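You operate a simulated robot arm through the tools that you are given. There is no shell and no other tool. Be economical: measure what you need, move in short steps, check, and stop when the job is done.

You are at the controls of a simulated two-armed robot. One attempt, no reset.

JOB
Move the organiser's white divider to the middle slot; the teal one keeps its own.
Fine: hold the tray still while you press it in, set the tray in the middle drawer, clear of the pink divider, and shut it. Where these are worked on the way, their far stop is far enough and under half their travel is too little: middle drawer.

Only the result counts: the job must be done as asked and must still hold three seconds after the hand-in. Knocking over, shifting, dropping, spilling or breaking anything else fails it.

ROBOT AND FRAMES
Two 7-joint arms with two-finger parallel grippers on one trunk, on a base that drives. Base frame: it is fixed to the floor where the robot stands at the start and does not move with it; the origin is under the middle of the robot, x ahead of it, y to its left, z up; the surface under the hand at the start is at about z = 0.88. Units: m, rad, N and s.
The left shoulder is at the start at [0.05, 0.168, 1.157], the right one opposite. With the tool pointing down near the work surface each hand reaches from about 0.22 to 0.66 m from the robot's upright axis, wherever it stands, measured 20 degrees to its own side. Places, roughly: bamboo organiser (24x17x5 cm) [0.5, -0.1, 0.9]; inside of the middle drawer [0.6, -0.1, 0.4]; middle drawer [0.6, -0.1, 0.5]; middle slot [0.5, -0.1, 0.9]. Payload 1.57 kg a hand.
Tool frame (each hand has its own): the origin (TCP) lies between the finger pads and is the grasp point; the fingertips stand 0.03 m ahead of it; z points along the fingers, y is the line along which they close. Largest opening 0.08 m; finger width 0.017, thickness 0.012; the body of the gripper, 0.04 by 0.082 m, starts 0.08 m behind the TCP.
Orientation is that of the tool frame in the base frame, as [roll, pitch, yaw] about the fixed x, y, z axes, in that order (R = Rz(yaw) Ry(pitch) Rx(roll)). With the fingers straight down and closing along the base's y, the tool's x points along the base's -x, its y along +y and its z along -z.

CONTROLS
- The arms move only by the tool servo_tool. It takes "left_plan", "right_plan" or both (then of equal length, played together; a hand with none holds still); each is a list of rows, each a list of 6 numbers: the shift along the tool's x, y, z in units of 30 mm (1.0 is 30 mm), then the turn, a rotation vector about the tool's x, y, z in units of 5 degrees (1.0 is 5 degrees). In form: [[dx, dy, dz, wx, wy, wz], ...]. A call has 1 to 12 rows; each row shifts and turns the commanded pose from where the row before left it, along the tool's axes as they then stand. "left_jaw" and "right_jaw" are, for a hand that has rows, the gripper command, from -1 (fully open) to 1 (shut), values between in proportion, set as the call begins (left out, the last holds). A call with a number of a shift or a turn outside -1 to 1 is refused whole. Each row takes 0.2 s and may step no farther than 0.05 m and 0.15 rad from the row before; otherwise, or with a gripper value out of range, the whole call is refused. A pose out of reach is approached as far as the arm can. The call stops where the force on the tool passes 90 N (or 10 N more than at its start, if that is more) or the arm is blocked; 0.2 s more then pass. Each finger travels about 0.045 m/s and halts on what it meets, pressing with about 36 N; the grip force reading is that of the motor and also rises with nothing between the fingers. The clock runs only during rows and for 0.2 s after the last one: add rows that do not move to give the fingers time. The reply holds the time, the measured pose of the TCP, the force on the tool along the base axes, the opening and the grip force, in the units named above and with some noise, with the torque about the TCP (base axes, N m) and any sound that the robot's microphone picked up.
- Cameras (640 x 400 px; columns grow to the right, rows downward): "scene" is now at [0.1163, -0.0165, 1.3475]; the picture's right is [-0.20, -0.98, 0.00], its down [-0.74, 0.15, -0.66] and it looks along [0.65, -0.13, -0.75] (base axes); focal length 214 px, centre (320, 200). "left" rides on the left gripper at [0.072, 0.007, -0.122] in its tool frame; the picture's right is [-0.09, 1.00, 0.00], its down [-0.84, -0.08, -0.54] and it looks along [-0.54, -0.05, 0.84] (tool axes); focal length 238 px, centre (320, 200). "right" rides on the right gripper at [0.072, -0.007, -0.122] in its tool frame; the picture's right is [0.09, 1.00, 0.00], its down [-0.84, 0.08, -0.54] and it looks along [-0.54, 0.05, 0.84] (tool axes); focal length 238 px, centre (320, 200). There is no depth. A picture from a camera that has moved, and an enlarged one, comes with that camera's place and axes in the base frame and with its lens.
- snapshot(camera): a new picture of that camera. It takes no simulated time.
- raise_lower(by): slides the trunk up (or, below 0, down) by that many m; the arms and the scene camera ride with it, the base frame stays. It gives what a move gives, with no picture.
- steer(legs): drives the robot by 1 to 6 legs, each [ahead, left, turn to the left] in m, m and rad, along the robot's own axes; the way and the turn of a leg run together, so that a leg with both is an arc; at most 1.5 m and 3.142 rad a leg. The arms and the cameras ride along, it lands a little off, and it stops where it bumps. It gives what a move gives.
- aim_head(pan, tilt): turns the head with the scene camera to pan (to the left, within 1.396 rad either way) and tilt (down, from -0.506 to 1.204), counted from straight ahead of the robot. It gives what a move gives.
- inspect(camera, box): a new picture of the part [left, top, right, bottom] of that camera's present view, enlarged. It takes no simulated time.
- job_done(): hands the job in; it is judged then, once.

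Go step by step. Nothing tells you exact positions but the pictures and the camera data: compare them with the known pose of the tool, close in by small moves and look again before you grip or let go. The budget is 120 turns and 92 pictures, counting those below and the enlarged ones. Unless the task says otherwise, let go and move clear before handing in, and close with one line.

The tools are called after "Emit:" as name(argument=value, ...) on one line, values as JSON. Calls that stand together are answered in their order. servo_tool: Moves the arms, as the interface text tells. Its arguments: {"type":"object","properties":{"left_plan":{"type":"array","items":{"type":"array","items":{"type":"number"}}},"left_jaw":{"type":"number"},"right_plan":{"type":"array","items":{"type":"array","items":{"type":"number"}}},"right_jaw":{"type":"number"}},"required":[]} The other tools are called the same way: raise_lower (by) slides the trunk up or down; steer (legs) drives the base; aim_head (pan, tilt) turns the head that bears the scene camera; snapshot (camera) takes a picture; inspect (camera, box) takes an enlarged picture of a part of a camera's view; job_done () hands the job in.

At the start:

```text
clock: 0.0
left_tool_pos: [0.4655, 0.0803, 1.1719]
left_orientation: [-3.141, 0.002, -3.139]
left_contact_force: [0.1, -0.8, -0.1]
left_ft_torque: [-0.02, 0.03, 0.0]
left_width: 0.0798
left_gripper_force: 0.1
right_tool_pos: [0.4022, -0.2505, 1.1214]
right_orientation: [-3.141, 0.001, 3.142]
right_contact_force: [-0.3, -0.2, -0.8]
right_ft_torque: [-0.02, 0.0, 0.02]
right_width: 0.08
right_gripper_force: 0.1
trunk travel left (down, up): [-0.325, 0.118]
robot x, y, heading: [0.0015, 0.001, -0.001]
head pan, tilt: [-0.199, 0.848]
```

scene: 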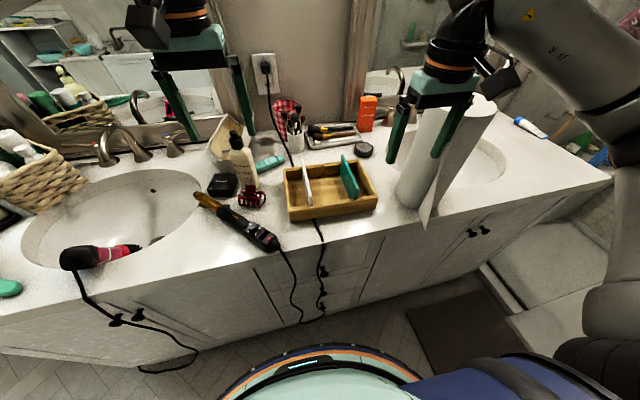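
right: 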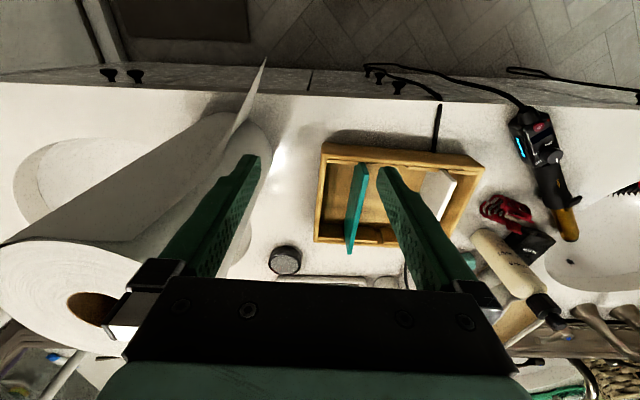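
left: 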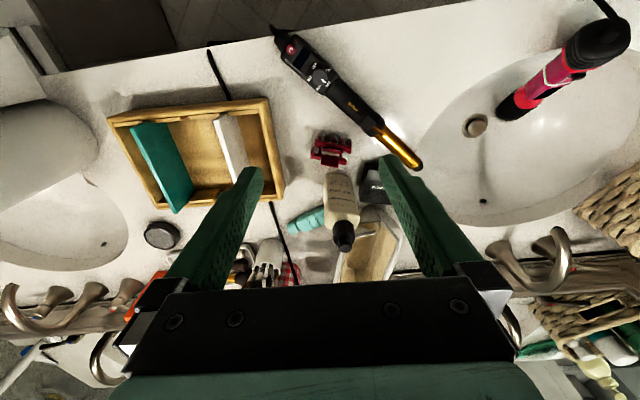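

I see the bamboo tray on the counter with a white divider (left) and a teal one (right), and the vanity front below with drawers. I'll take enlarged views first.

Emit:
inspect(camera="scene", box=[260, 130, 400, 230])

Emit:
inspect(camera="left", box=[90, 80, 310, 220])

Emit:
inspect(camera="scene", box=[230, 210, 430, 340])

```text
4.00 times, centred on (330, 180) of scene
camera zoom: at [0.1163, -0.0165, 1.3475], right [-0.2, -0.98, 0.0], down [-0.74, 0.15, -0.66], along [0.65, -0.13, -0.75], focal length 858 px, centre (280, 280)
```

zoom: 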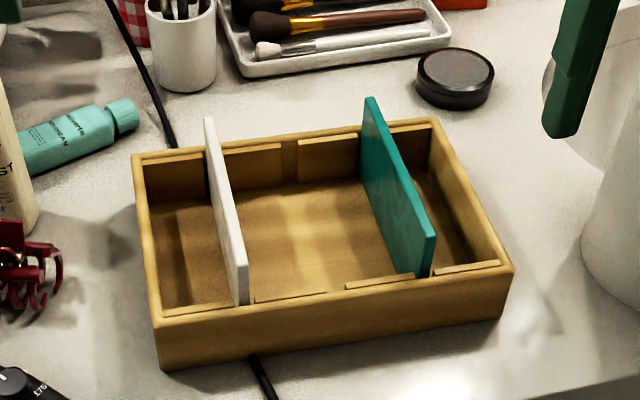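

```text
2.86 times, centred on (200, 150) of left
camera zoom: at [0.3939, 0.0879, 1.2934], right [0.09, 1.0, 0.0], down [0.84, -0.08, 0.54], along [0.54, -0.05, -0.84], focal length 681 px, centre (663, 343)
```

zoom: 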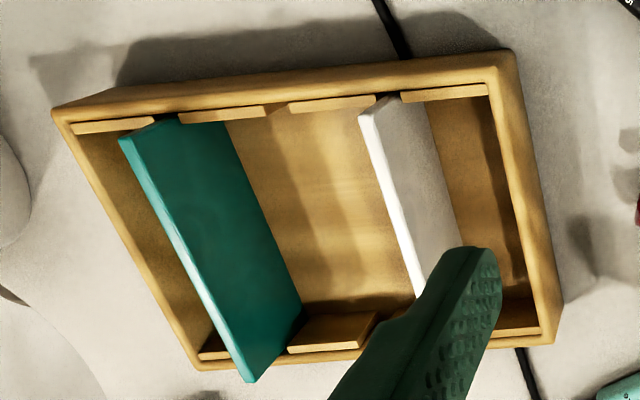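

```text
3.08 times, centred on (330, 275) of scene
camera zoom: at [0.1163, -0.0165, 1.3475], right [-0.2, -0.98, 0.0], down [-0.74, 0.15, -0.66], along [0.65, -0.13, -0.75], focal length 660 px, centre (289, -31)
```

zoom: 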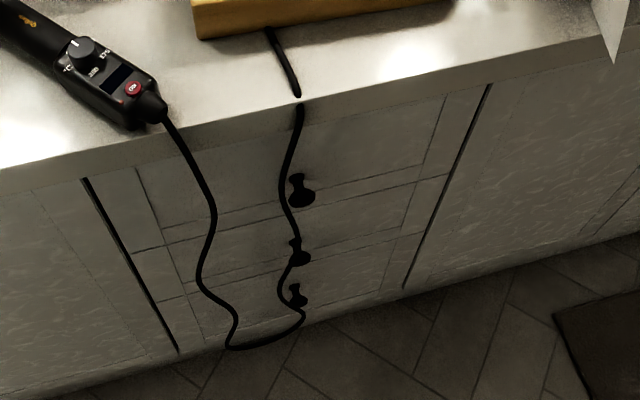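

The tray spans about x 0.456–0.62, y −0.006 to −0.241. The white divider is at y≈−0.062 with its top at z≈0.963, the teal one at y≈−0.183, so the middle slot is at y≈−0.123. I'll move the right hand above the white divider with its jaws half open and shift the left hand aside.

Emit:
servo_tool(right_plan=[[-0.657, 0.898, 0, 0, 0, 0], [-0.657, 0.898, 0, 0, 0, 0], [-0.657, 0.898, 0, 0, 0, 0], [-0.657, 0.898, 0, 0, 0, 0], [-0.657, 0.898, 0, 0, 0, 0], [-0.657, 0.898, 0, 0, 0, 0], [-0.657, 0.898, 0, 0, 0, 0], [0, 0, 0.8, 0, 0, 0], [0, 0, 0.8, 0, 0, 0]], left_plan=[[0, 0.9, 0, 0, 0, 0], [0, 0.9, 0, 0, 0, 0], [0, 0.9, 0, 0, 0, 0], [0, 0, 0, 0, 0, 0], [0, 0, 0, 0, 0, 0], [0, 0, 0, 0, 0, 0], [0, 0, 0, 0, 0, 0], [0, 0, 0, 0, 0, 0], [0, 0, 0, 0, 0, 0]], right_jaw=0)

Emit:
snapshot(camera="right")

Emit:
snapshot(camera="scene")

```text
clock: 2.0
left_tool_pos: [0.467, 0.1621, 1.1742]
left_orientation: [3.141, 0.002, -3.14]
left_contact_force: [0.0, -0.5, 0.2]
left_ft_torque: [0.01, 0.01, 0.02]
left_width: 0.0799
left_gripper_force: 0.0
right_tool_pos: [0.5424, -0.0622, 1.0751]
right_orientation: [3.141, 0.0, -3.141]
right_contact_force: [0.2, 0.6, -0.4]
right_ft_torque: [-0.01, 0.01, -0.01]
right_width: 0.0399
right_gripper_force: 0.0
trunk travel left (down, up): [-0.325, 0.118]
robot x, y, heading: [-0.005, -0.0001, -0.001]
head pan, tilt: [-0.199, 0.848]
```

```text
85 pictures are left
camera right: at [0.4701, -0.0695, 1.1962], right [-0.09, 1.0, 0.0], down [0.84, 0.08, 0.54], along [0.54, 0.05, -0.84], focal length 238 px, centre (320, 200)
```

right: 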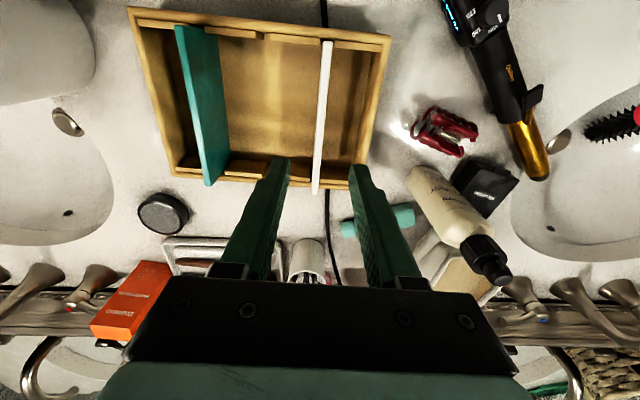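

```text
84 pictures are left
camera scene: at [0.1165, -0.0164, 1.3476], right [-0.2, -0.98, 0.0], down [-0.74, 0.15, -0.66], along [0.65, -0.13, -0.75], focal length 214 px, centre (320, 200)
```

scene: 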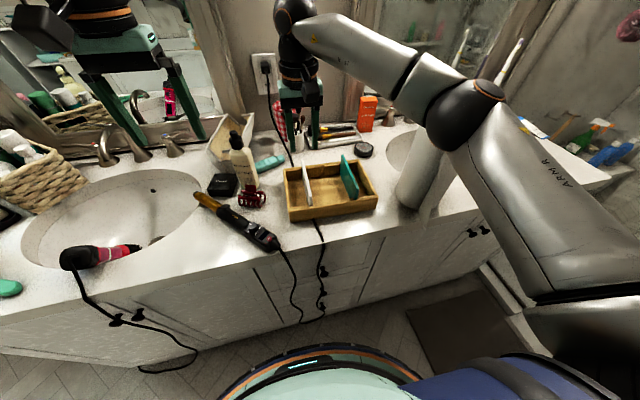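

The right elbow is close to the tall paper roll, so lowering the hand from here is risky. I'll raise and draw the right hand back a little, then shift the base to the left for clearance.

Emit:
servo_tool(right_plan=[[0, 0, -0.8, 0, 0, 0], [0, 0, -0.8, 0, 0, 0], [0.5, -0.7, 0, 0, 0, 0], [0.5, -0.7, 0, 0, 0, 0]])

Emit:
steer(legs=[[0, 0.13, 0]])

Emit:
snapshot(camera="scene")

```text
clock: 3.0
left_tool_pos: [0.4668, 0.1622, 1.1742]
left_orientation: [3.141, 0.002, -3.138]
left_contact_force: [1.0, 0.3, 0.2]
left_ft_torque: [0.02, 0.02, -0.02]
left_width: 0.08
left_gripper_force: 0.1
right_tool_pos: [0.5096, -0.1046, 1.1225]
right_orientation: [3.139, 0.0, -3.141]
right_contact_force: [0.0, 0.0, 0.3]
right_ft_torque: [0.02, 0.0, 0.03]
right_width: 0.0399
right_gripper_force: 0.1
trunk travel left (down, up): [-0.325, 0.118]
robot x, y, heading: [0.001, 0.0016, -0.001]
head pan, tilt: [-0.199, 0.848]
```

```text
clock: 4.8
left_tool_pos: [0.4662, 0.2926, 1.1743]
left_orientation: [3.142, 0.003, -3.137]
left_contact_force: [0.6, 0.5, -0.2]
left_ft_torque: [-0.01, 0.04, 0.0]
left_width: 0.0803
left_gripper_force: 0.1
right_tool_pos: [0.512, 0.0271, 1.1238]
right_orientation: [3.141, 0.001, -3.138]
right_contact_force: [0.2, 0.6, -0.8]
right_ft_torque: [0.0, -0.01, -0.01]
right_width: 0.0402
right_gripper_force: 0.1
trunk travel left (down, up): [-0.325, 0.118]
robot x, y, heading: [0.0003, 0.1275, 0.003]
head pan, tilt: [-0.199, 0.848]
```

```text
83 pictures are left
camera scene: at [0.1161, 0.1118, 1.3476], right [-0.19, -0.98, 0.0], down [-0.74, 0.14, -0.66], along [0.65, -0.13, -0.75], focal length 214 px, centre (320, 200)
```

scene: 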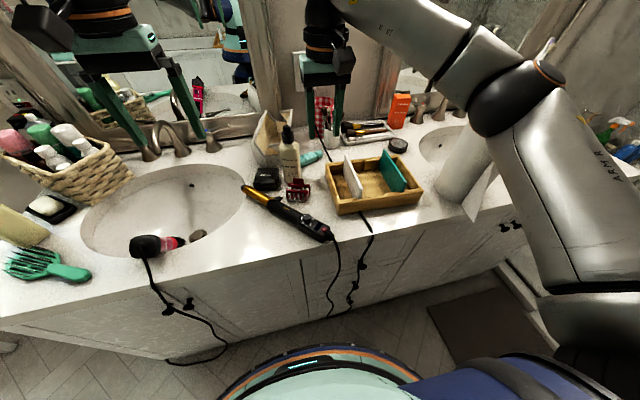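

The clearance is better now. I'll bring the right hand over the white divider and down to just above it.

Emit:
servo_tool(right_plan=[[-0.31, -0.99, 0, 0, 0, 0], [-0.31, -0.99, 0, 0, 0, 0], [-0.31, -0.99, 0, 0, 0, 0], [0, 0, 0.8, 0, 0, 0], [0, 0, 0.8, 0, 0, 0], [0, 0, 0.8, 0, 0, 0], [0, 0, 0.8, 0, 0, 0]])

Emit:
snapshot(camera="right")

Emit:
snapshot(camera="scene")

```text
clock: 6.4
left_tool_pos: [0.467, 0.2916, 1.1744]
left_orientation: [-3.141, 0.001, -3.135]
left_contact_force: [0.3, 0.2, 0.3]
left_ft_torque: [-0.03, -0.01, 0.01]
left_width: 0.0797
left_gripper_force: 0.1
right_tool_pos: [0.5387, -0.0633, 1.0277]
right_orientation: [3.141, -0.002, -3.139]
right_contact_force: [0.2, -0.2, 0.2]
right_ft_torque: [-0.02, 0.0, -0.01]
right_width: 0.0397
right_gripper_force: 0.1
trunk travel left (down, up): [-0.325, 0.118]
robot x, y, heading: [-0.0005, 0.1271, 0.006]
head pan, tilt: [-0.199, 0.848]
```

```text
82 pictures are left
camera right: at [0.4681, -0.0702, 1.149], right [-0.1, 1.0, 0.0], down [0.84, 0.08, 0.54], along [0.54, 0.05, -0.84], focal length 238 px, centre (320, 200)
```

right: 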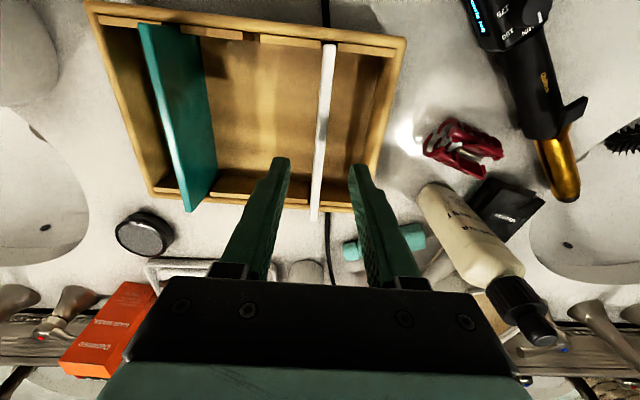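

```text
81 pictures are left
camera scene: at [0.1163, 0.1114, 1.3475], right [-0.19, -0.98, 0.0], down [-0.74, 0.14, -0.66], along [0.65, -0.13, -0.75], focal length 214 px, centre (320, 200)
```

scene: 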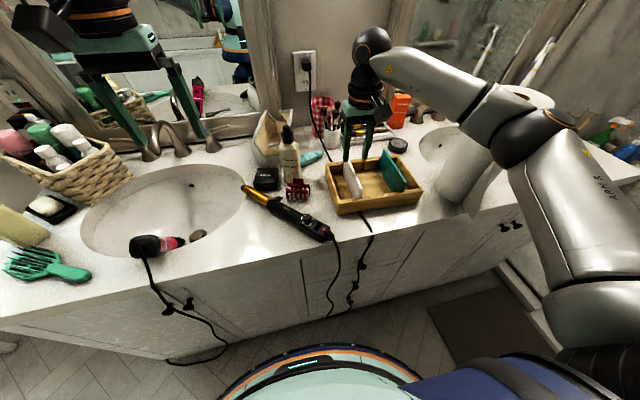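

Alignment is good: the divider's centre is about (0.536, −0.062). I'll descend and grip it.

Emit:
servo_tool(right_plan=[[0, 0.05, 0.9, 0, 0, 0], [0, 0, 0.9, 0, 0, 0], [0, 0, 0.85, 0, 0, 0], [0, 0, 0, 0, 0, 0]])

Emit:
servo_tool(right_plan=[[0, 0, 0, 0, 0, 0], [0, 0, 0, 0, 0, 0], [0, 0, 0, 0, 0, 0], [0, 0, 0, 0, 0, 0]], right_jaw=1)

Emit:
snapshot(camera="right")

Emit:
inspect(camera="scene", box=[300, 100, 440, 220])

```text
clock: 7.4
left_tool_pos: [0.4665, 0.292, 1.1733]
left_orientation: [-3.141, 0.002, -3.135]
left_contact_force: [0.6, 0.0, 0.7]
left_ft_torque: [0.0, 0.0, 0.01]
left_width: 0.0802
left_gripper_force: 0.1
right_tool_pos: [0.5408, -0.0613, 0.9484]
right_orientation: [3.14, 0.001, -3.138]
right_contact_force: [0.4, -0.9, 0.5]
right_ft_torque: [0.01, 0.0, 0.0]
right_width: 0.0401
right_gripper_force: 0.1
trunk travel left (down, up): [-0.325, 0.118]
robot x, y, heading: [0.0003, 0.1292, 0.007]
head pan, tilt: [-0.199, 0.848]
```

```text
clock: 8.4
left_tool_pos: [0.4664, 0.2913, 1.1732]
left_orientation: [-3.141, 0.002, -3.136]
left_contact_force: [0.6, -0.2, -0.4]
left_ft_torque: [0.0, 0.01, 0.0]
left_width: 0.0802
left_gripper_force: 0.0
right_tool_pos: [0.5416, -0.061, 0.9501]
right_orientation: [-3.14, 0.0, -3.138]
right_contact_force: [-0.3, -0.7, 0.8]
right_ft_torque: [-0.02, 0.0, -0.01]
right_width: 0.0074
right_gripper_force: 26.8
trunk travel left (down, up): [-0.325, 0.118]
robot x, y, heading: [-0.0012, 0.1265, 0.001]
head pan, tilt: [-0.199, 0.848]
```

```text
80 pictures are left
camera right: at [0.4694, -0.0685, 1.0706], right [-0.1, 1.0, 0.0], down [0.84, 0.08, 0.54], along [0.54, 0.05, -0.84], focal length 238 px, centre (320, 200)
```

right: 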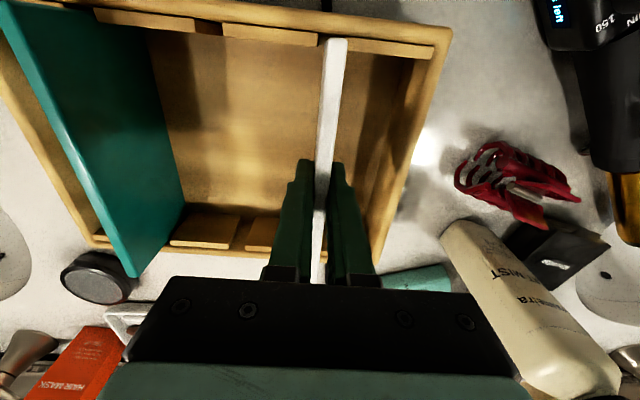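

```text
3.33 times, centred on (370, 160) of scene
camera zoom: at [0.1161, 0.1115, 1.3476], right [-0.19, -0.98, 0.0], down [-0.74, 0.14, -0.66], along [0.65, -0.13, -0.75], focal length 715 px, centre (153, 333)
```

zoom: 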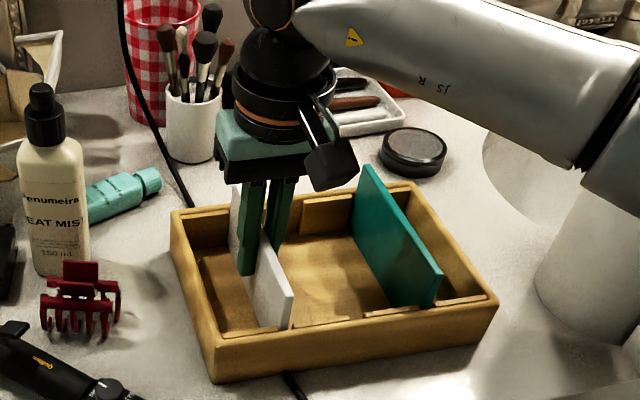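

I have the white divider. I'll lift it straight up.

Emit:
servo_tool(right_plan=[[0, 0, -0.3, 0, 0, 0], [0, 0, -0.4, 0, 0, 0], [0, 0, -0.5, 0, 0, 0], [0, 0, -0.6, 0, 0, 0], [0, 0, -0.8, 0, 0, 0], [0, 0, -0.8, 0, 0, 0]])

Emit:
inspect(camera="scene", box=[300, 100, 440, 220])

Emit:
snapshot(camera="right")

```text
clock: 9.8
left_tool_pos: [0.4663, 0.291, 1.1747]
left_orientation: [-3.142, 0.003, -3.137]
left_contact_force: [0.2, 0.3, 0.2]
left_ft_torque: [-0.03, -0.02, -0.01]
left_width: 0.0797
left_gripper_force: 0.1
right_tool_pos: [0.5377, -0.0635, 1.0494]
right_orientation: [-3.142, -0.001, -3.137]
right_contact_force: [-0.4, 0.0, -0.6]
right_ft_torque: [0.0, -0.02, 0.02]
right_width: 0.0072
right_gripper_force: 26.8
trunk travel left (down, up): [-0.325, 0.118]
robot x, y, heading: [0.0022, 0.1275, 0.004]
head pan, tilt: [-0.199, 0.848]
```

```text
3.33 times, centred on (370, 160) of scene
camera zoom: at [0.116, 0.1116, 1.3475], right [-0.19, -0.98, 0.0], down [-0.74, 0.14, -0.66], along [0.65, -0.13, -0.75], focal length 715 px, centre (153, 333)
```

zoom: 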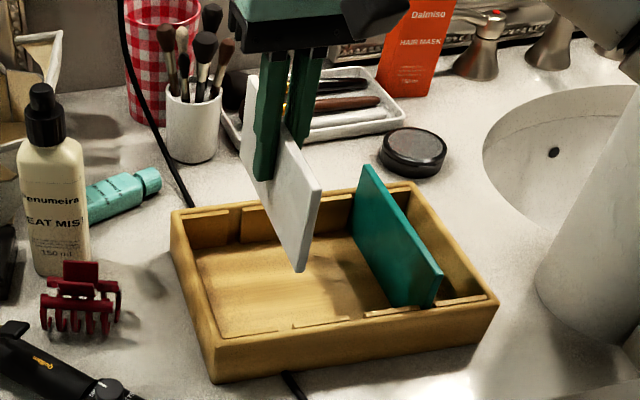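

```text
77 pictures are left
camera right: at [0.4668, -0.0709, 1.1711], right [-0.1, 1.0, 0.0], down [0.84, 0.08, 0.54], along [0.54, 0.05, -0.84], focal length 238 px, centre (320, 200)
```

right: 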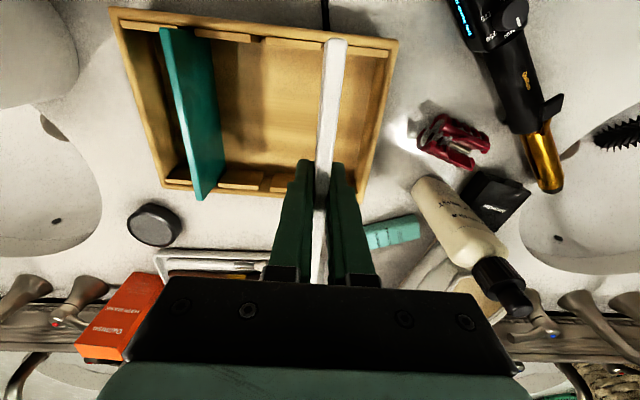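

The divider came free cleanly and the tray did not move. I'll carry it over the middle slot and bring the left hand near the tray's left wall.

Emit:
servo_tool(right_plan=[[0, -0.98, 0, 0, 0, 0], [0, -0.98, 0, 0, 0, 0], [0, 0, 0, 0, 0, 0], [0, 0, 0, 0, 0, 0], [0, 0, 0, 0, 0, 0], [0, 0, 0, 0, 0, 0], [0, 0, 0, 0, 0, 0], [0, 0, 0, 0, 0, 0], [0, 0, 0, 0, 0, 0], [0, 0, 0, 0, 0, 0]], left_plan=[[0, 0, 0, 0, 0, 0], [0, 0, 0, 0, 0, 0], [-0.11, -1, 0, 0, 0, 0], [-0.11, -1, 0, 0, 0, 0], [-0.11, -1, 0, 0, 0, 0], [-0.11, -1, 0, 0, 0, 0], [-0.11, -1, 0, 0, 0, 0], [-0.11, -1, 0, 0, 0, 0], [-0.11, -1, 0, 0, 0, 0], [-0.11, -1, 0, 0, 0, 0]], left_jaw=0)

Emit:
snapshot(camera="left")

Emit:
inspect(camera="right", box=[100, 0, 500, 250])

Emit:
snapshot(camera="scene")

```text
clock: 12.0
left_tool_pos: [0.4924, 0.063, 1.1741]
left_orientation: [-3.141, 0.003, -3.139]
left_contact_force: [-0.1, -0.2, 0.4]
left_ft_torque: [-0.01, 0.0, -0.02]
left_width: 0.0403
left_gripper_force: 0.1
left hand out of reach, approached as far as the arm can: row 10
right_tool_pos: [0.5386, -0.1214, 1.0498]
right_orientation: [-3.14, 0.002, -3.139]
right_contact_force: [0.5, 0.6, 0.0]
right_ft_torque: [0.0, 0.01, -0.03]
right_width: 0.0074
right_gripper_force: 26.9
trunk travel left (down, up): [-0.325, 0.118]
robot x, y, heading: [-0.001, 0.1315, 0.009]
head pan, tilt: [-0.199, 0.848]
```

```text
76 pictures are left
camera left: at [0.4189, 0.0698, 1.2959], right [0.09, 1.0, 0.0], down [0.84, -0.07, 0.54], along [0.54, -0.05, -0.84], focal length 238 px, centre (320, 200)
```

left: 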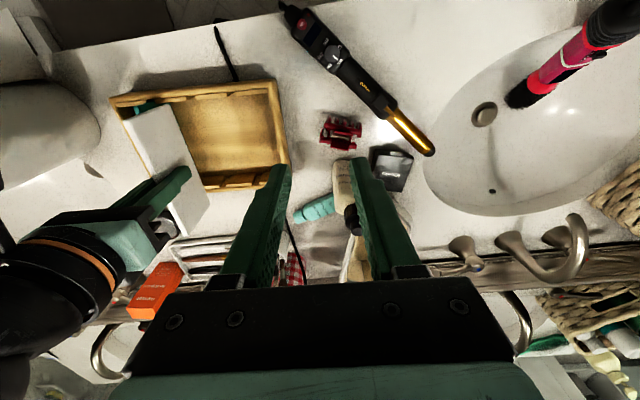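

```text
1.60 times, centred on (300, 125) of right
camera zoom: at [0.4663, -0.1297, 1.1711], right [-0.1, 1.0, 0.0], down [0.84, 0.08, 0.54], along [0.54, 0.05, -0.84], focal length 381 px, centre (352, 320)
```

zoom: 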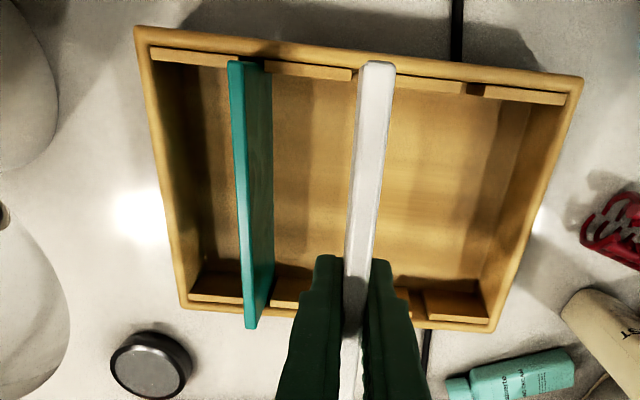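

```text
74 pictures are left
camera scene: at [0.1161, 0.1117, 1.3476], right [-0.19, -0.98, 0.0], down [-0.74, 0.14, -0.66], along [0.65, -0.13, -0.75], focal length 214 px, centre (320, 200)
```

scene: 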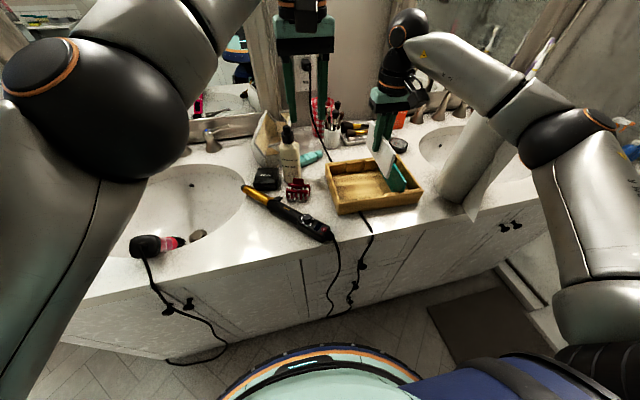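

The white divider lines up with the middle gap at about y −0.122. I'll lower the left hand, then go over the left wall.

Emit:
servo_tool(left_plan=[[0, 0, 0.96, 0, 0, 0], [0, 0, 0.96, 0, 0, 0], [0, 0, 0.96, 0, 0, 0], [0, 0, 0.96, 0, 0, 0], [0, 0, 0.96, 0, 0, 0], [0, -0.8, 0, 0, 0, 0], [0, -0.8, 0, 0, 0, 0], [0, -0.8, 0, 0, 0, 0]])

Emit:
snapshot(camera="left")

Emit:
snapshot(camera="scene")

```text
clock: 13.8
left_tool_pos: [0.4944, 0.0137, 1.0314]
left_orientation: [-3.141, 0.002, -3.139]
left_contact_force: [0.0, 0.3, -0.3]
left_ft_torque: [0.0, 0.02, 0.0]
left_width: 0.04
left_gripper_force: 0.1
left hand out of reach, approached as far as the arm can: row 8
right_tool_pos: [0.5383, -0.1212, 1.0498]
right_orientation: [-3.141, 0.0, -3.139]
right_contact_force: [-0.5, -0.3, -0.9]
right_ft_torque: [0.04, -0.01, 0.01]
right_width: 0.0072
right_gripper_force: 26.7
trunk travel left (down, up): [-0.325, 0.118]
robot x, y, heading: [-0.001, 0.128, 0.004]
head pan, tilt: [-0.199, 0.848]
```

```text
73 pictures are left
camera left: at [0.4216, 0.0203, 1.1523], right [0.09, 1.0, 0.0], down [0.84, -0.07, 0.54], along [0.54, -0.05, -0.84], focal length 238 px, centre (320, 200)
```

left: 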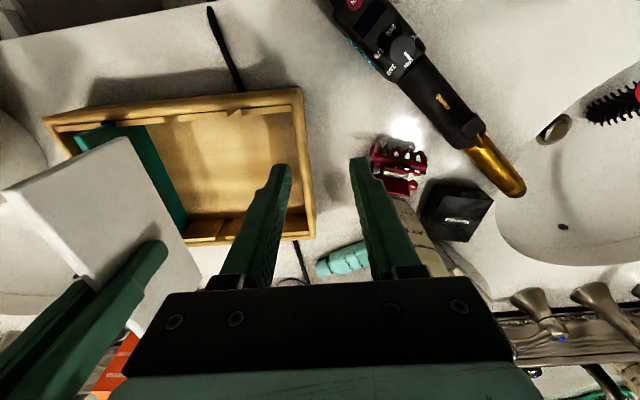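

```text
72 pictures are left
camera scene: at [0.1163, 0.1117, 1.3475], right [-0.19, -0.98, 0.0], down [-0.74, 0.14, -0.66], along [0.65, -0.13, -0.75], focal length 214 px, centre (320, 200)
```

scene: 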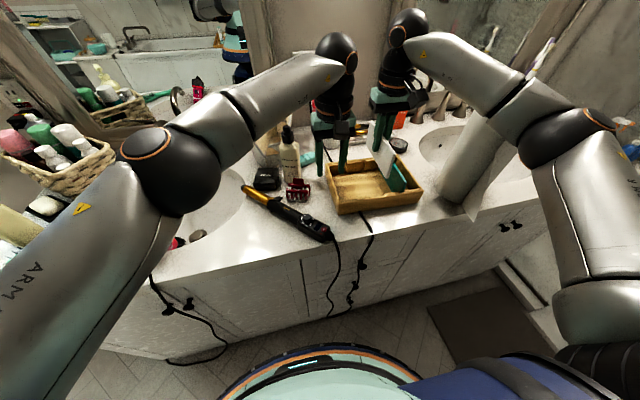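

The left hand falls just short, so I'll nudge the base a little right and forward.

Emit:
steer(legs=[[0.025, -0.03, 0]])

Emit:
snapshot(camera="scene")

```text
clock: 14.7
left_tool_pos: [0.519, -0.0181, 1.03]
left_orientation: [3.141, 0.002, -3.135]
left_contact_force: [0.8, 0.6, -0.3]
left_ft_torque: [0.01, 0.02, 0.0]
left_width: 0.0401
left_gripper_force: 0.0
right_tool_pos: [0.5631, -0.152, 1.0484]
right_orientation: [3.138, -0.003, -3.138]
right_contact_force: [-0.1, 0.4, 0.1]
right_ft_torque: [0.03, 0.02, -0.02]
right_width: 0.0073
right_gripper_force: 26.8
trunk travel left (down, up): [-0.325, 0.118]
robot x, y, heading: [0.0237, 0.0951, -0.001]
head pan, tilt: [-0.199, 0.848]
```

```text
71 pictures are left
camera scene: at [0.1419, 0.0812, 1.3475], right [-0.19, -0.98, 0.0], down [-0.74, 0.15, -0.66], along [0.65, -0.13, -0.75], focal length 214 px, centre (320, 200)
```

scene: 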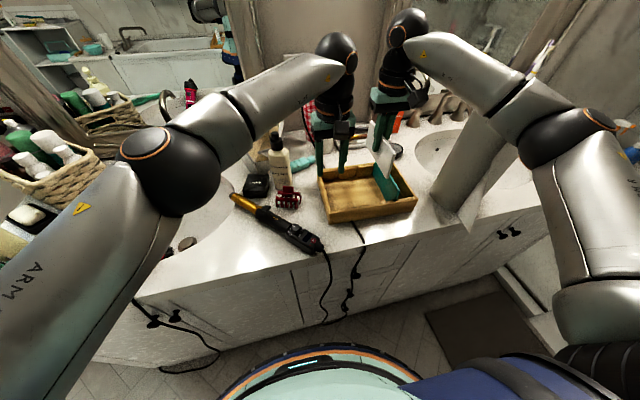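

Now I'll re-align the right hand over the middle slot and the left hand over the left wall.

Emit:
servo_tool(right_plan=[[0.38, 0.5, 0, 0, 0, 0], [0.38, 0.5, 0, 0, 0, 0], [0, 0, 0, 0, 0, 0]], left_plan=[[0.3, 0.1, 0, 0, 0, 0], [0.3, 0.1, 0, 0, 0, 0], [0, 0, 0, 0, 0, 0]])

Emit:
snapshot(camera="left")

Emit:
inspect(camera="right", box=[100, 0, 500, 250])

```text
clock: 15.5
left_tool_pos: [0.5018, -0.0106, 1.0307]
left_orientation: [3.141, 0.002, -3.136]
left_contact_force: [-0.1, 0.1, -0.5]
left_ft_torque: [0.0, -0.02, 0.01]
left_width: 0.04
left_gripper_force: 0.2
right_tool_pos: [0.5399, -0.1228, 1.0499]
right_orientation: [3.14, -0.002, -3.137]
right_contact_force: [-0.5, -0.7, -0.4]
right_ft_torque: [0.03, 0.03, -0.01]
right_width: 0.0075
right_gripper_force: 26.4
trunk travel left (down, up): [-0.325, 0.118]
robot x, y, heading: [0.0274, 0.0957, 0.004]
head pan, tilt: [-0.199, 0.848]
```

```text
70 pictures are left
camera left: at [0.4283, -0.0037, 1.1527], right [0.09, 1.0, 0.0], down [0.84, -0.07, 0.54], along [0.54, -0.05, -0.84], focal length 238 px, centre (320, 200)
```

left: 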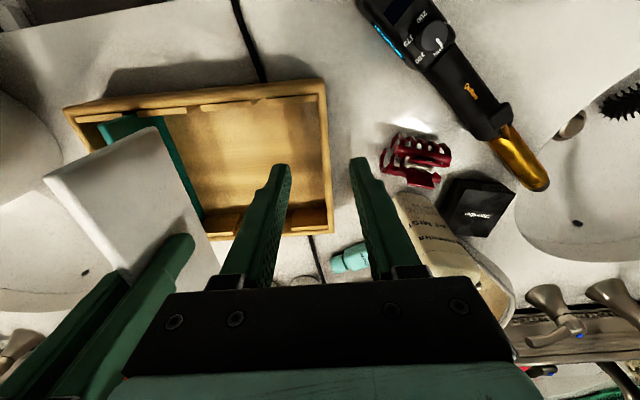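

```text
1.60 times, centred on (300, 125) of right
camera zoom: at [0.4682, -0.1306, 1.1712], right [-0.1, 1.0, 0.0], down [0.84, 0.08, 0.54], along [0.54, 0.05, -0.84], focal length 381 px, centre (352, 320)
```

zoom: 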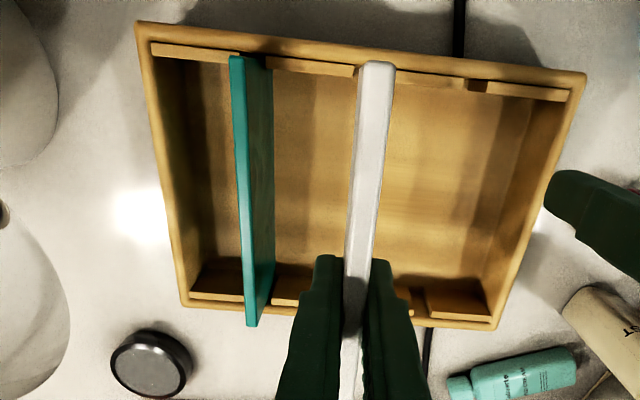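

The left wall's centre is at y≈−0.008. I'll lower the left hand around it and grip.

Emit:
servo_tool(left_plan=[[0, 0.05, 0.8, 0, 0, 0], [0, 0, 0.8, 0, 0, 0], [0, 0, 0.8, 0, 0, 0], [0, 0, 0.8, 0, 0, 0], [0, 0, 0, 0, 0, 0]])

Emit:
servo_tool(left_plan=[[0, 0, 0, 0, 0, 0], [0, 0, 0, 0, 0, 0], [0, 0, 0, 0, 0, 0], [0, 0, 0, 0, 0, 0]], left_jaw=1)

Emit:
snapshot(camera="left")

Emit:
inspect(camera="right", box=[100, 0, 500, 250])

```text
clock: 16.7
left_tool_pos: [0.4996, -0.0087, 0.936]
left_orientation: [-3.141, 0.001, -3.135]
left_contact_force: [-0.4, 0.8, -0.1]
left_ft_torque: [-0.01, 0.01, 0.03]
left_width: 0.0397
left_gripper_force: 0.2
right_tool_pos: [0.5394, -0.1232, 1.0498]
right_orientation: [3.14, 0.001, -3.137]
right_contact_force: [-0.4, -0.4, -1.0]
right_ft_torque: [0.0, 0.03, -0.01]
right_width: 0.0074
right_gripper_force: 26.5
trunk travel left (down, up): [-0.325, 0.118]
robot x, y, heading: [0.0287, 0.0968, 0.008]
head pan, tilt: [-0.199, 0.848]
```

```text
clock: 17.7
left_tool_pos: [0.5012, -0.009, 0.9369]
left_orientation: [-3.141, 0.002, -3.137]
left_contact_force: [-0.1, 1.4, 0.0]
left_ft_torque: [0.03, 0.0, -0.02]
left_width: 0.0077
left_gripper_force: 26.5
right_tool_pos: [0.5399, -0.123, 1.0496]
right_orientation: [-3.141, -0.001, -3.138]
right_contact_force: [0.7, 0.0, -0.4]
right_ft_torque: [0.02, 0.02, -0.01]
right_width: 0.0073
right_gripper_force: 27.1
trunk travel left (down, up): [-0.325, 0.118]
robot x, y, heading: [0.0241, 0.1009, 0.0]
head pan, tilt: [-0.199, 0.848]
```

```text
68 pictures are left
camera left: at [0.4282, -0.0023, 1.058], right [0.09, 1.0, 0.0], down [0.84, -0.07, 0.54], along [0.54, -0.05, -0.84], focal length 238 px, centre (320, 200)
```

left: 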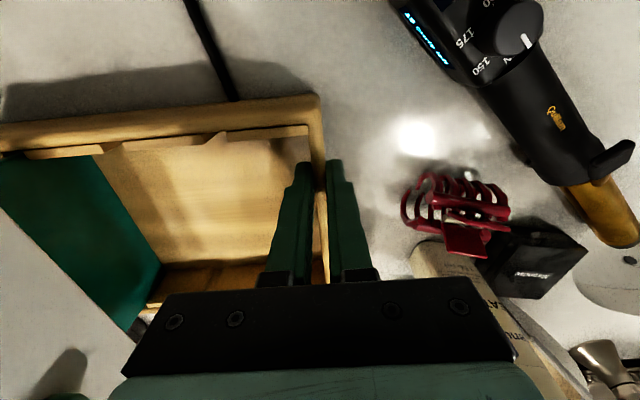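

```text
1.60 times, centred on (300, 125) of right
camera zoom: at [0.4684, -0.1305, 1.1712], right [-0.1, 1.0, 0.0], down [0.84, 0.08, 0.54], along [0.54, 0.05, -0.84], focal length 381 px, centre (352, 320)
```

zoom: 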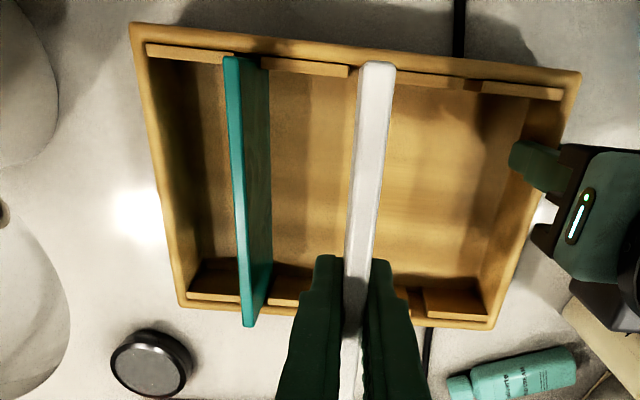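

The tray is held and shifted about 2–3 mm, so the middle slot is now near y≈−0.124. I'll lower the divider to just above the rim and check.

Emit:
servo_tool(right_plan=[[0, -0.04, 0.7, 0, 0, 0], [0, 0, 0.7, 0, 0, 0], [0, 0, 0.2, 0, 0, 0], [0, 0, 0, 0, 0, 0]])

Emit:
inspect(camera="right", box=[150, 0, 470, 200])

Emit:
inspect(camera="scene", box=[310, 120, 430, 230])

Emit:
inspect(camera="left", box=[0, 60, 330, 340])

```text
clock: 18.7
left_tool_pos: [0.5, -0.0102, 0.9377]
left_orientation: [-3.14, 0.003, -3.136]
left_contact_force: [-0.3, 0.3, 0.5]
left_ft_torque: [0.02, 0.01, -0.02]
left_width: 0.0078
left_gripper_force: 26.6
right_tool_pos: [0.5398, -0.1234, 1.0012]
right_orientation: [-3.141, 0.0, -3.138]
right_contact_force: [0.3, 0.5, -0.9]
right_ft_torque: [0.01, 0.02, -0.01]
right_width: 0.0071
right_gripper_force: 26.8
trunk travel left (down, up): [-0.325, 0.118]
robot x, y, heading: [0.0252, 0.0987, 0.01]
head pan, tilt: [-0.199, 0.848]
```

```text
2.00 times, centred on (310, 100) of right
camera zoom: at [0.4673, -0.1308, 1.1224], right [-0.1, 1.0, 0.0], down [0.84, 0.08, 0.54], along [0.54, 0.05, -0.84], focal length 477 px, centre (340, 400)
```

zoom: 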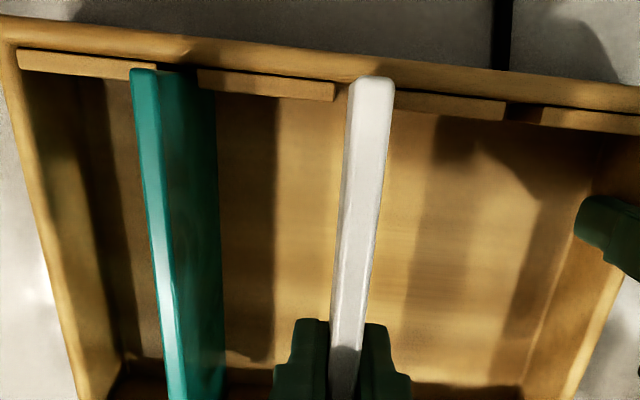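

```text
3.64 times, centred on (370, 175) of scene
camera zoom: at [0.1416, 0.0817, 1.3475], right [-0.19, -0.98, 0.0], down [-0.74, 0.14, -0.66], along [0.65, -0.13, -0.75], focal length 780 px, centre (138, 291)
```

zoom: 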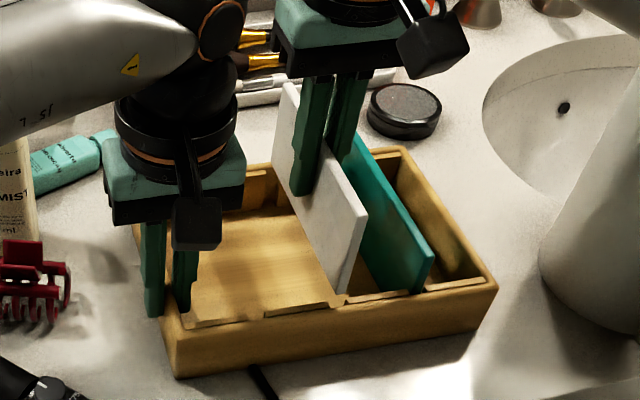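

```text
1.43 times, centred on (165, 200) of left
camera zoom: at [0.4283, -0.0024, 1.0581], right [0.09, 1.0, 0.0], down [0.84, -0.07, 0.54], along [0.54, -0.05, -0.84], focal length 340 px, centre (541, 200)
```

zoom: 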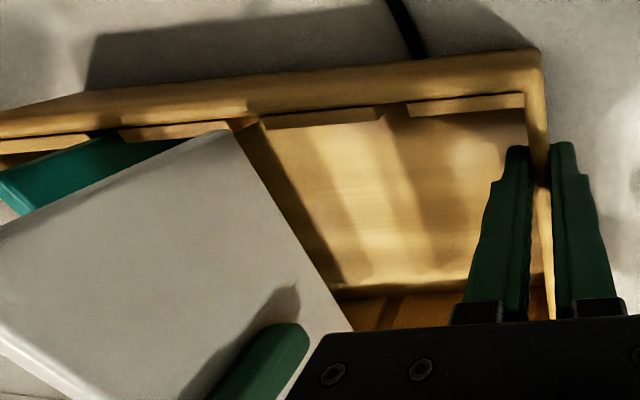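

The divider is near the slot, and the pictures suggest a ~1.5 mm correction to the right. I'll apply that and ease it down.

Emit:
servo_tool(right_plan=[[0, -0.05, 0, 0, 0, 0], [0, 0, 0.25, 0, 0, 0], [0, 0, 0.25, 0, 0, 0], [0, 0, 0.25, 0, 0, 0], [0, 0, 0, 0, 0, 0]])

Emit:
inspect(camera="scene", box=[340, 150, 410, 220])

Emit:
inspect(camera="right", box=[150, 0, 470, 200])

```text
clock: 19.9
left_tool_pos: [0.5015, -0.0107, 0.9369]
left_orientation: [3.141, 0.004, -3.138]
left_contact_force: [-0.8, 0.9, 0.1]
left_ft_torque: [0.02, 0.02, -0.02]
left_width: 0.0077
left_gripper_force: 26.8
right_tool_pos: [0.5403, -0.1237, 0.9778]
right_orientation: [3.141, 0.0, -3.136]
right_contact_force: [-0.3, 0.7, -0.9]
right_ft_torque: [0.03, 0.02, -0.01]
right_width: 0.0074
right_gripper_force: 26.7
trunk travel left (down, up): [-0.325, 0.118]
robot x, y, heading: [0.0233, 0.1004, 0.004]
head pan, tilt: [-0.199, 0.848]
```

```text
5.71 times, centred on (375, 185) of scene
camera zoom: at [0.1416, 0.0817, 1.3475], right [-0.19, -0.98, 0.0], down [-0.74, 0.14, -0.66], along [0.65, -0.13, -0.75], focal length 1226 px, centre (6, 286)
```

zoom: 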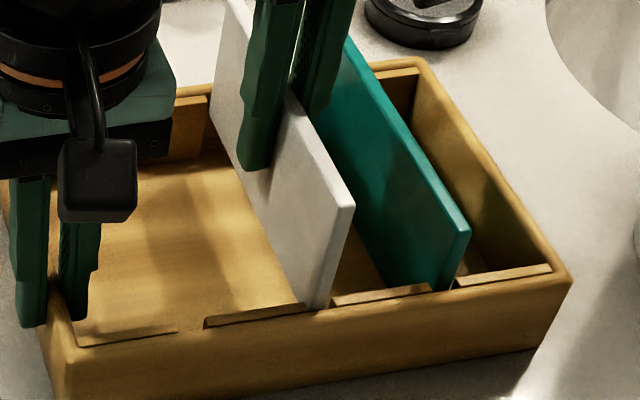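

```text
2.00 times, centred on (310, 100) of right
camera zoom: at [0.4682, -0.1314, 1.1004], right [-0.1, 1.0, 0.0], down [0.84, 0.08, 0.54], along [0.54, 0.05, -0.84], focal length 477 px, centre (340, 400)
```

zoom: 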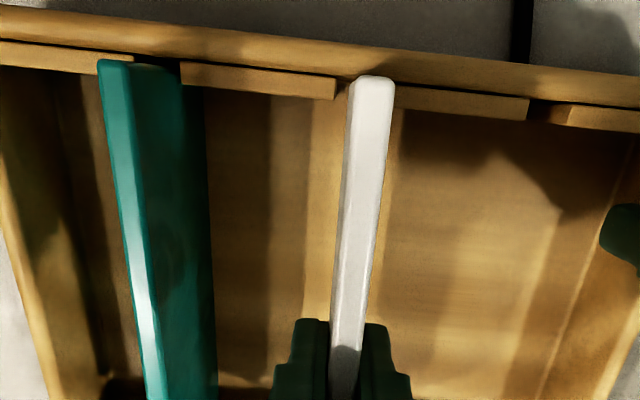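

The divider's edge is entering between the spacers. I'll press on down.

Emit:
servo_tool(right_plan=[[0, 0, 0.2, 0, 0, 0], [0, 0, 0.2, 0, 0, 0], [0, 0, 0.2, 0, 0, 0], [0, 0, 0.2, 0, 0, 0], [0, 0, 0.15, 0, 0, 0], [0, 0, 0, 0, 0, 0]])

Emit:
inspect(camera="scene", box=[320, 130, 420, 220])

```text
clock: 21.3
left_tool_pos: [0.5001, -0.0098, 0.9369]
left_orientation: [-3.141, 0.002, -3.136]
left_contact_force: [-1.4, -0.4, -0.3]
left_ft_torque: [0.02, 0.02, -0.05]
left_width: 0.0078
left_gripper_force: 26.7
right_tool_pos: [0.5399, -0.1246, 0.951]
right_orientation: [-3.141, -0.001, -3.137]
right_contact_force: [-0.2, 0.6, -1.3]
right_ft_torque: [-0.03, 0.0, -0.01]
right_width: 0.0074
right_gripper_force: 26.1
trunk travel left (down, up): [-0.325, 0.118]
robot x, y, heading: [0.0258, 0.1023, 0.004]
head pan, tilt: [-0.199, 0.848]
```

```text
4.44 times, centred on (370, 175) of scene
camera zoom: at [0.1416, 0.0816, 1.3475], right [-0.19, -0.98, 0.0], down [-0.74, 0.14, -0.66], along [0.65, -0.13, -0.75], focal length 953 px, centre (98, 311)
```

zoom: 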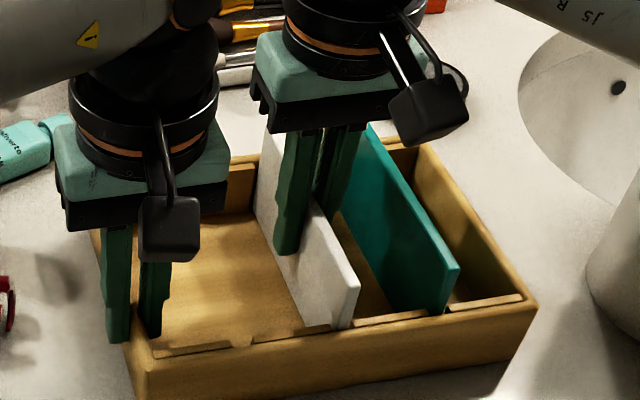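

It's almost seated (the original grip was at z≈0.949). I'll press gently to the bottom.

Emit:
servo_tool(right_plan=[[0, 0, 0.1, 0, 0, 0], [0, 0, 0.1, 0, 0, 0], [0, 0, 0.1, 0, 0, 0], [0, 0, 0, 0, 0, 0]])

```text
clock: 22.3
left_tool_pos: [0.4986, -0.0092, 0.9357]
left_orientation: [3.14, 0.003, -3.137]
left_contact_force: [0.0, -2.7, -8.9]
left_ft_torque: [-0.05, -0.48, 0.1]
left_width: 0.0079
left_gripper_force: 26.8
right_tool_pos: [0.541, -0.1237, 0.9433]
right_orientation: [3.139, 0.005, -3.139]
right_contact_force: [2.0, 0.1, 21.4]
right_ft_torque: [0.02, -0.11, 0.0]
right_width: 0.0072
right_gripper_force: 26.8
trunk travel left (down, up): [-0.325, 0.118]
robot x, y, heading: [0.0237, 0.1007, 0.004]
head pan, tilt: [-0.199, 0.848]
```

It's seated, with 21 N of resistance. I'll open the right hand, retreat upward and look.

Emit:
servo_tool(right_plan=[[0, 0, -0.2, 0, 0, 0], [0, 0, 0, 0, 0, 0], [0, 0, 0, 0, 0, 0], [0, 0, 0, 0, 0, 0]], right_jaw=0)

Emit:
servo_tool(right_plan=[[0, 0, -0.8, 0, 0, 0], [0, 0, -1, 0, 0, 0], [0, 0, -1, 0, 0, 0], [0, 0, -1, 0, 0, 0]])

Emit:
snapshot(camera="right")

Emit:
inspect(camera="scene", box=[310, 120, 430, 230])

```text
clock: 23.3
left_tool_pos: [0.5004, -0.0095, 0.937]
left_orientation: [-3.141, 0.002, -3.136]
left_contact_force: [0.0, 0.7, -0.7]
left_ft_torque: [0.0, -0.14, -0.03]
left_width: 0.0075
left_gripper_force: 27.3
right_tool_pos: [0.5391, -0.1258, 0.9474]
right_orientation: [3.141, 0.0, -3.138]
right_contact_force: [-0.6, 0.3, -0.3]
right_ft_torque: [-0.01, -0.02, 0.01]
right_width: 0.0399
right_gripper_force: 0.1
trunk travel left (down, up): [-0.325, 0.118]
robot x, y, heading: [0.0221, 0.0965, 0.008]
head pan, tilt: [-0.199, 0.848]
```

```text
clock: 24.3
left_tool_pos: [0.5002, -0.009, 0.9371]
left_orientation: [-3.141, 0.001, -3.136]
left_contact_force: [-0.9, 1.8, 0.0]
left_ft_torque: [-0.05, -0.24, 0.04]
left_width: 0.0076
left_gripper_force: 27.0
right_tool_pos: [0.5401, -0.1242, 1.0616]
right_orientation: [-3.141, -0.001, -3.139]
right_contact_force: [-0.2, 0.7, 0.2]
right_ft_torque: [-0.01, 0.0, 0.02]
right_width: 0.0401
right_gripper_force: 0.1
trunk travel left (down, up): [-0.325, 0.118]
robot x, y, heading: [0.0204, 0.0984, 0.003]
head pan, tilt: [-0.199, 0.848]
```

```text
60 pictures are left
camera right: at [0.4692, -0.1325, 1.1837], right [-0.1, 1.0, 0.0], down [0.84, 0.08, 0.54], along [0.54, 0.05, -0.84], focal length 238 px, centre (320, 200)
```

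right: 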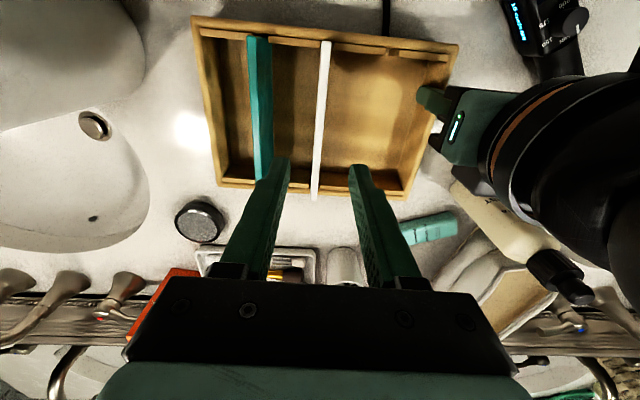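

```text
3.64 times, centred on (370, 175) of scene
camera zoom: at [0.1414, 0.0818, 1.3475], right [-0.19, -0.98, 0.0], down [-0.74, 0.14, -0.66], along [0.65, -0.13, -0.75], focal length 780 px, centre (138, 291)
```

zoom: 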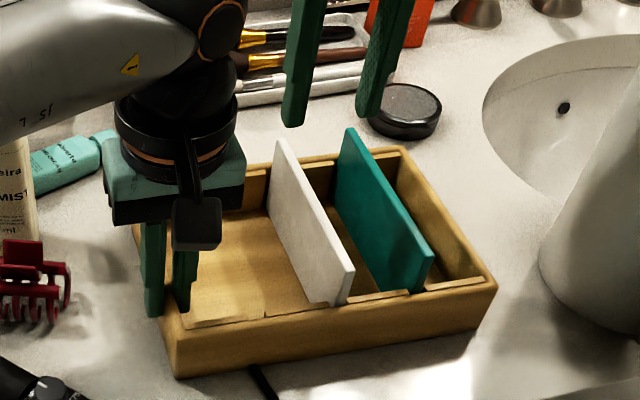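

The white divider stands in the middle slot, level with the teal one. I'll release the tray, raise the left hand and study the drawer front.

Emit:
servo_tool(left_plan=[[0, 0, 0, 0, 0, 0], [0, 0, 0, 0, 0, 0], [0, 0, 0, 0, 0, 0], [0, 0, 0, 0, 0, 0], [0, 0, -0.9, 0, 0, 0], [0, 0, -0.9, 0, 0, 0], [0, 0, -0.9, 0, 0, 0], [0, 0, -0.9, 0, 0, 0], [0.5, 0.8, 0, 0, 0, 0], [0.5, 0.8, 0, 0, 0, 0], [0.5, 0.8, 0, 0, 0, 0]], left_jaw=0)

Emit:
steer(legs=[[-0.35, 0, 0]])

Emit:
aim_head(pan=-0.3, tilt=0.85)

Emit:
snapshot(camera="scene")

```text
clock: 26.7
left_tool_pos: [0.4553, 0.0634, 1.0432]
left_orientation: [3.141, 0.001, -3.133]
left_contact_force: [-0.5, 0.0, 0.0]
left_ft_torque: [0.01, -0.01, 0.01]
left_width: 0.0402
left_gripper_force: 0.0
right_tool_pos: [0.5413, -0.1243, 1.061]
right_orientation: [3.141, 0.002, -3.139]
right_contact_force: [0.1, 0.2, 0.7]
right_ft_torque: [0.0, 0.03, -0.02]
right_width: 0.04
right_gripper_force: 0.1
trunk travel left (down, up): [-0.325, 0.118]
robot x, y, heading: [0.0245, 0.1024, 0.002]
head pan, tilt: [-0.199, 0.848]
```

```text
clock: 29.0
left_tool_pos: [0.1067, 0.0647, 1.0417]
left_orientation: [3.14, 0.001, -3.125]
left_contact_force: [-0.9, -0.1, 1.0]
left_ft_torque: [0.02, -0.02, -0.02]
left_width: 0.04
left_gripper_force: 0.0
right_tool_pos: [0.1953, -0.124, 1.0628]
right_orientation: [3.141, -0.001, -3.127]
right_contact_force: [0.1, 0.2, -1.2]
right_ft_torque: [0.0, 0.0, -0.04]
right_width: 0.0402
right_gripper_force: 0.1
trunk travel left (down, up): [-0.325, 0.118]
robot x, y, heading: [-0.3227, 0.0947, 0.013]
head pan, tilt: [-0.199, 0.848]
```

```text
clock: 29.6
left_tool_pos: [0.1071, 0.064, 1.0405]
left_orientation: [-3.141, 0.003, -3.125]
left_contact_force: [-0.4, -0.7, -0.4]
left_ft_torque: [-0.01, 0.01, 0.0]
left_width: 0.0401
left_gripper_force: 0.1
right_tool_pos: [0.1951, -0.1229, 1.0612]
right_orientation: [-3.141, -0.002, -3.127]
right_contact_force: [-0.4, -0.4, 0.1]
right_ft_torque: [0.0, 0.02, -0.01]
right_width: 0.04
right_gripper_force: 0.0
trunk travel left (down, up): [-0.325, 0.118]
robot x, y, heading: [-0.3218, 0.0941, 0.015]
head pan, tilt: [-0.3, 0.85]
```

```text
58 pictures are left
camera scene: at [-0.2086, 0.072, 1.3474], right [-0.28, -0.96, 0.0], down [-0.72, 0.21, -0.66], along [0.63, -0.19, -0.75], focal length 214 px, centre (320, 200)
```

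scene: 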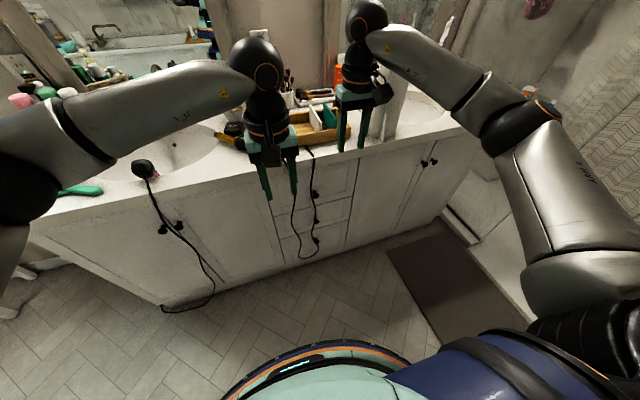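

Emit:
inspect(camera="scene", box=[250, 130, 390, 280])

```text
2.67 times, centred on (320, 205) of scene
camera zoom: at [-0.2086, 0.072, 1.3474], right [-0.28, -0.96, 0.0], down [-0.72, 0.21, -0.66], along [0.63, -0.19, -0.75], focal length 572 px, centre (320, 187)
```

zoom: 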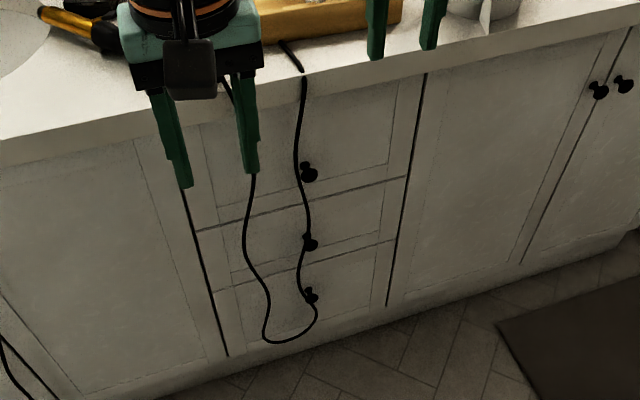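

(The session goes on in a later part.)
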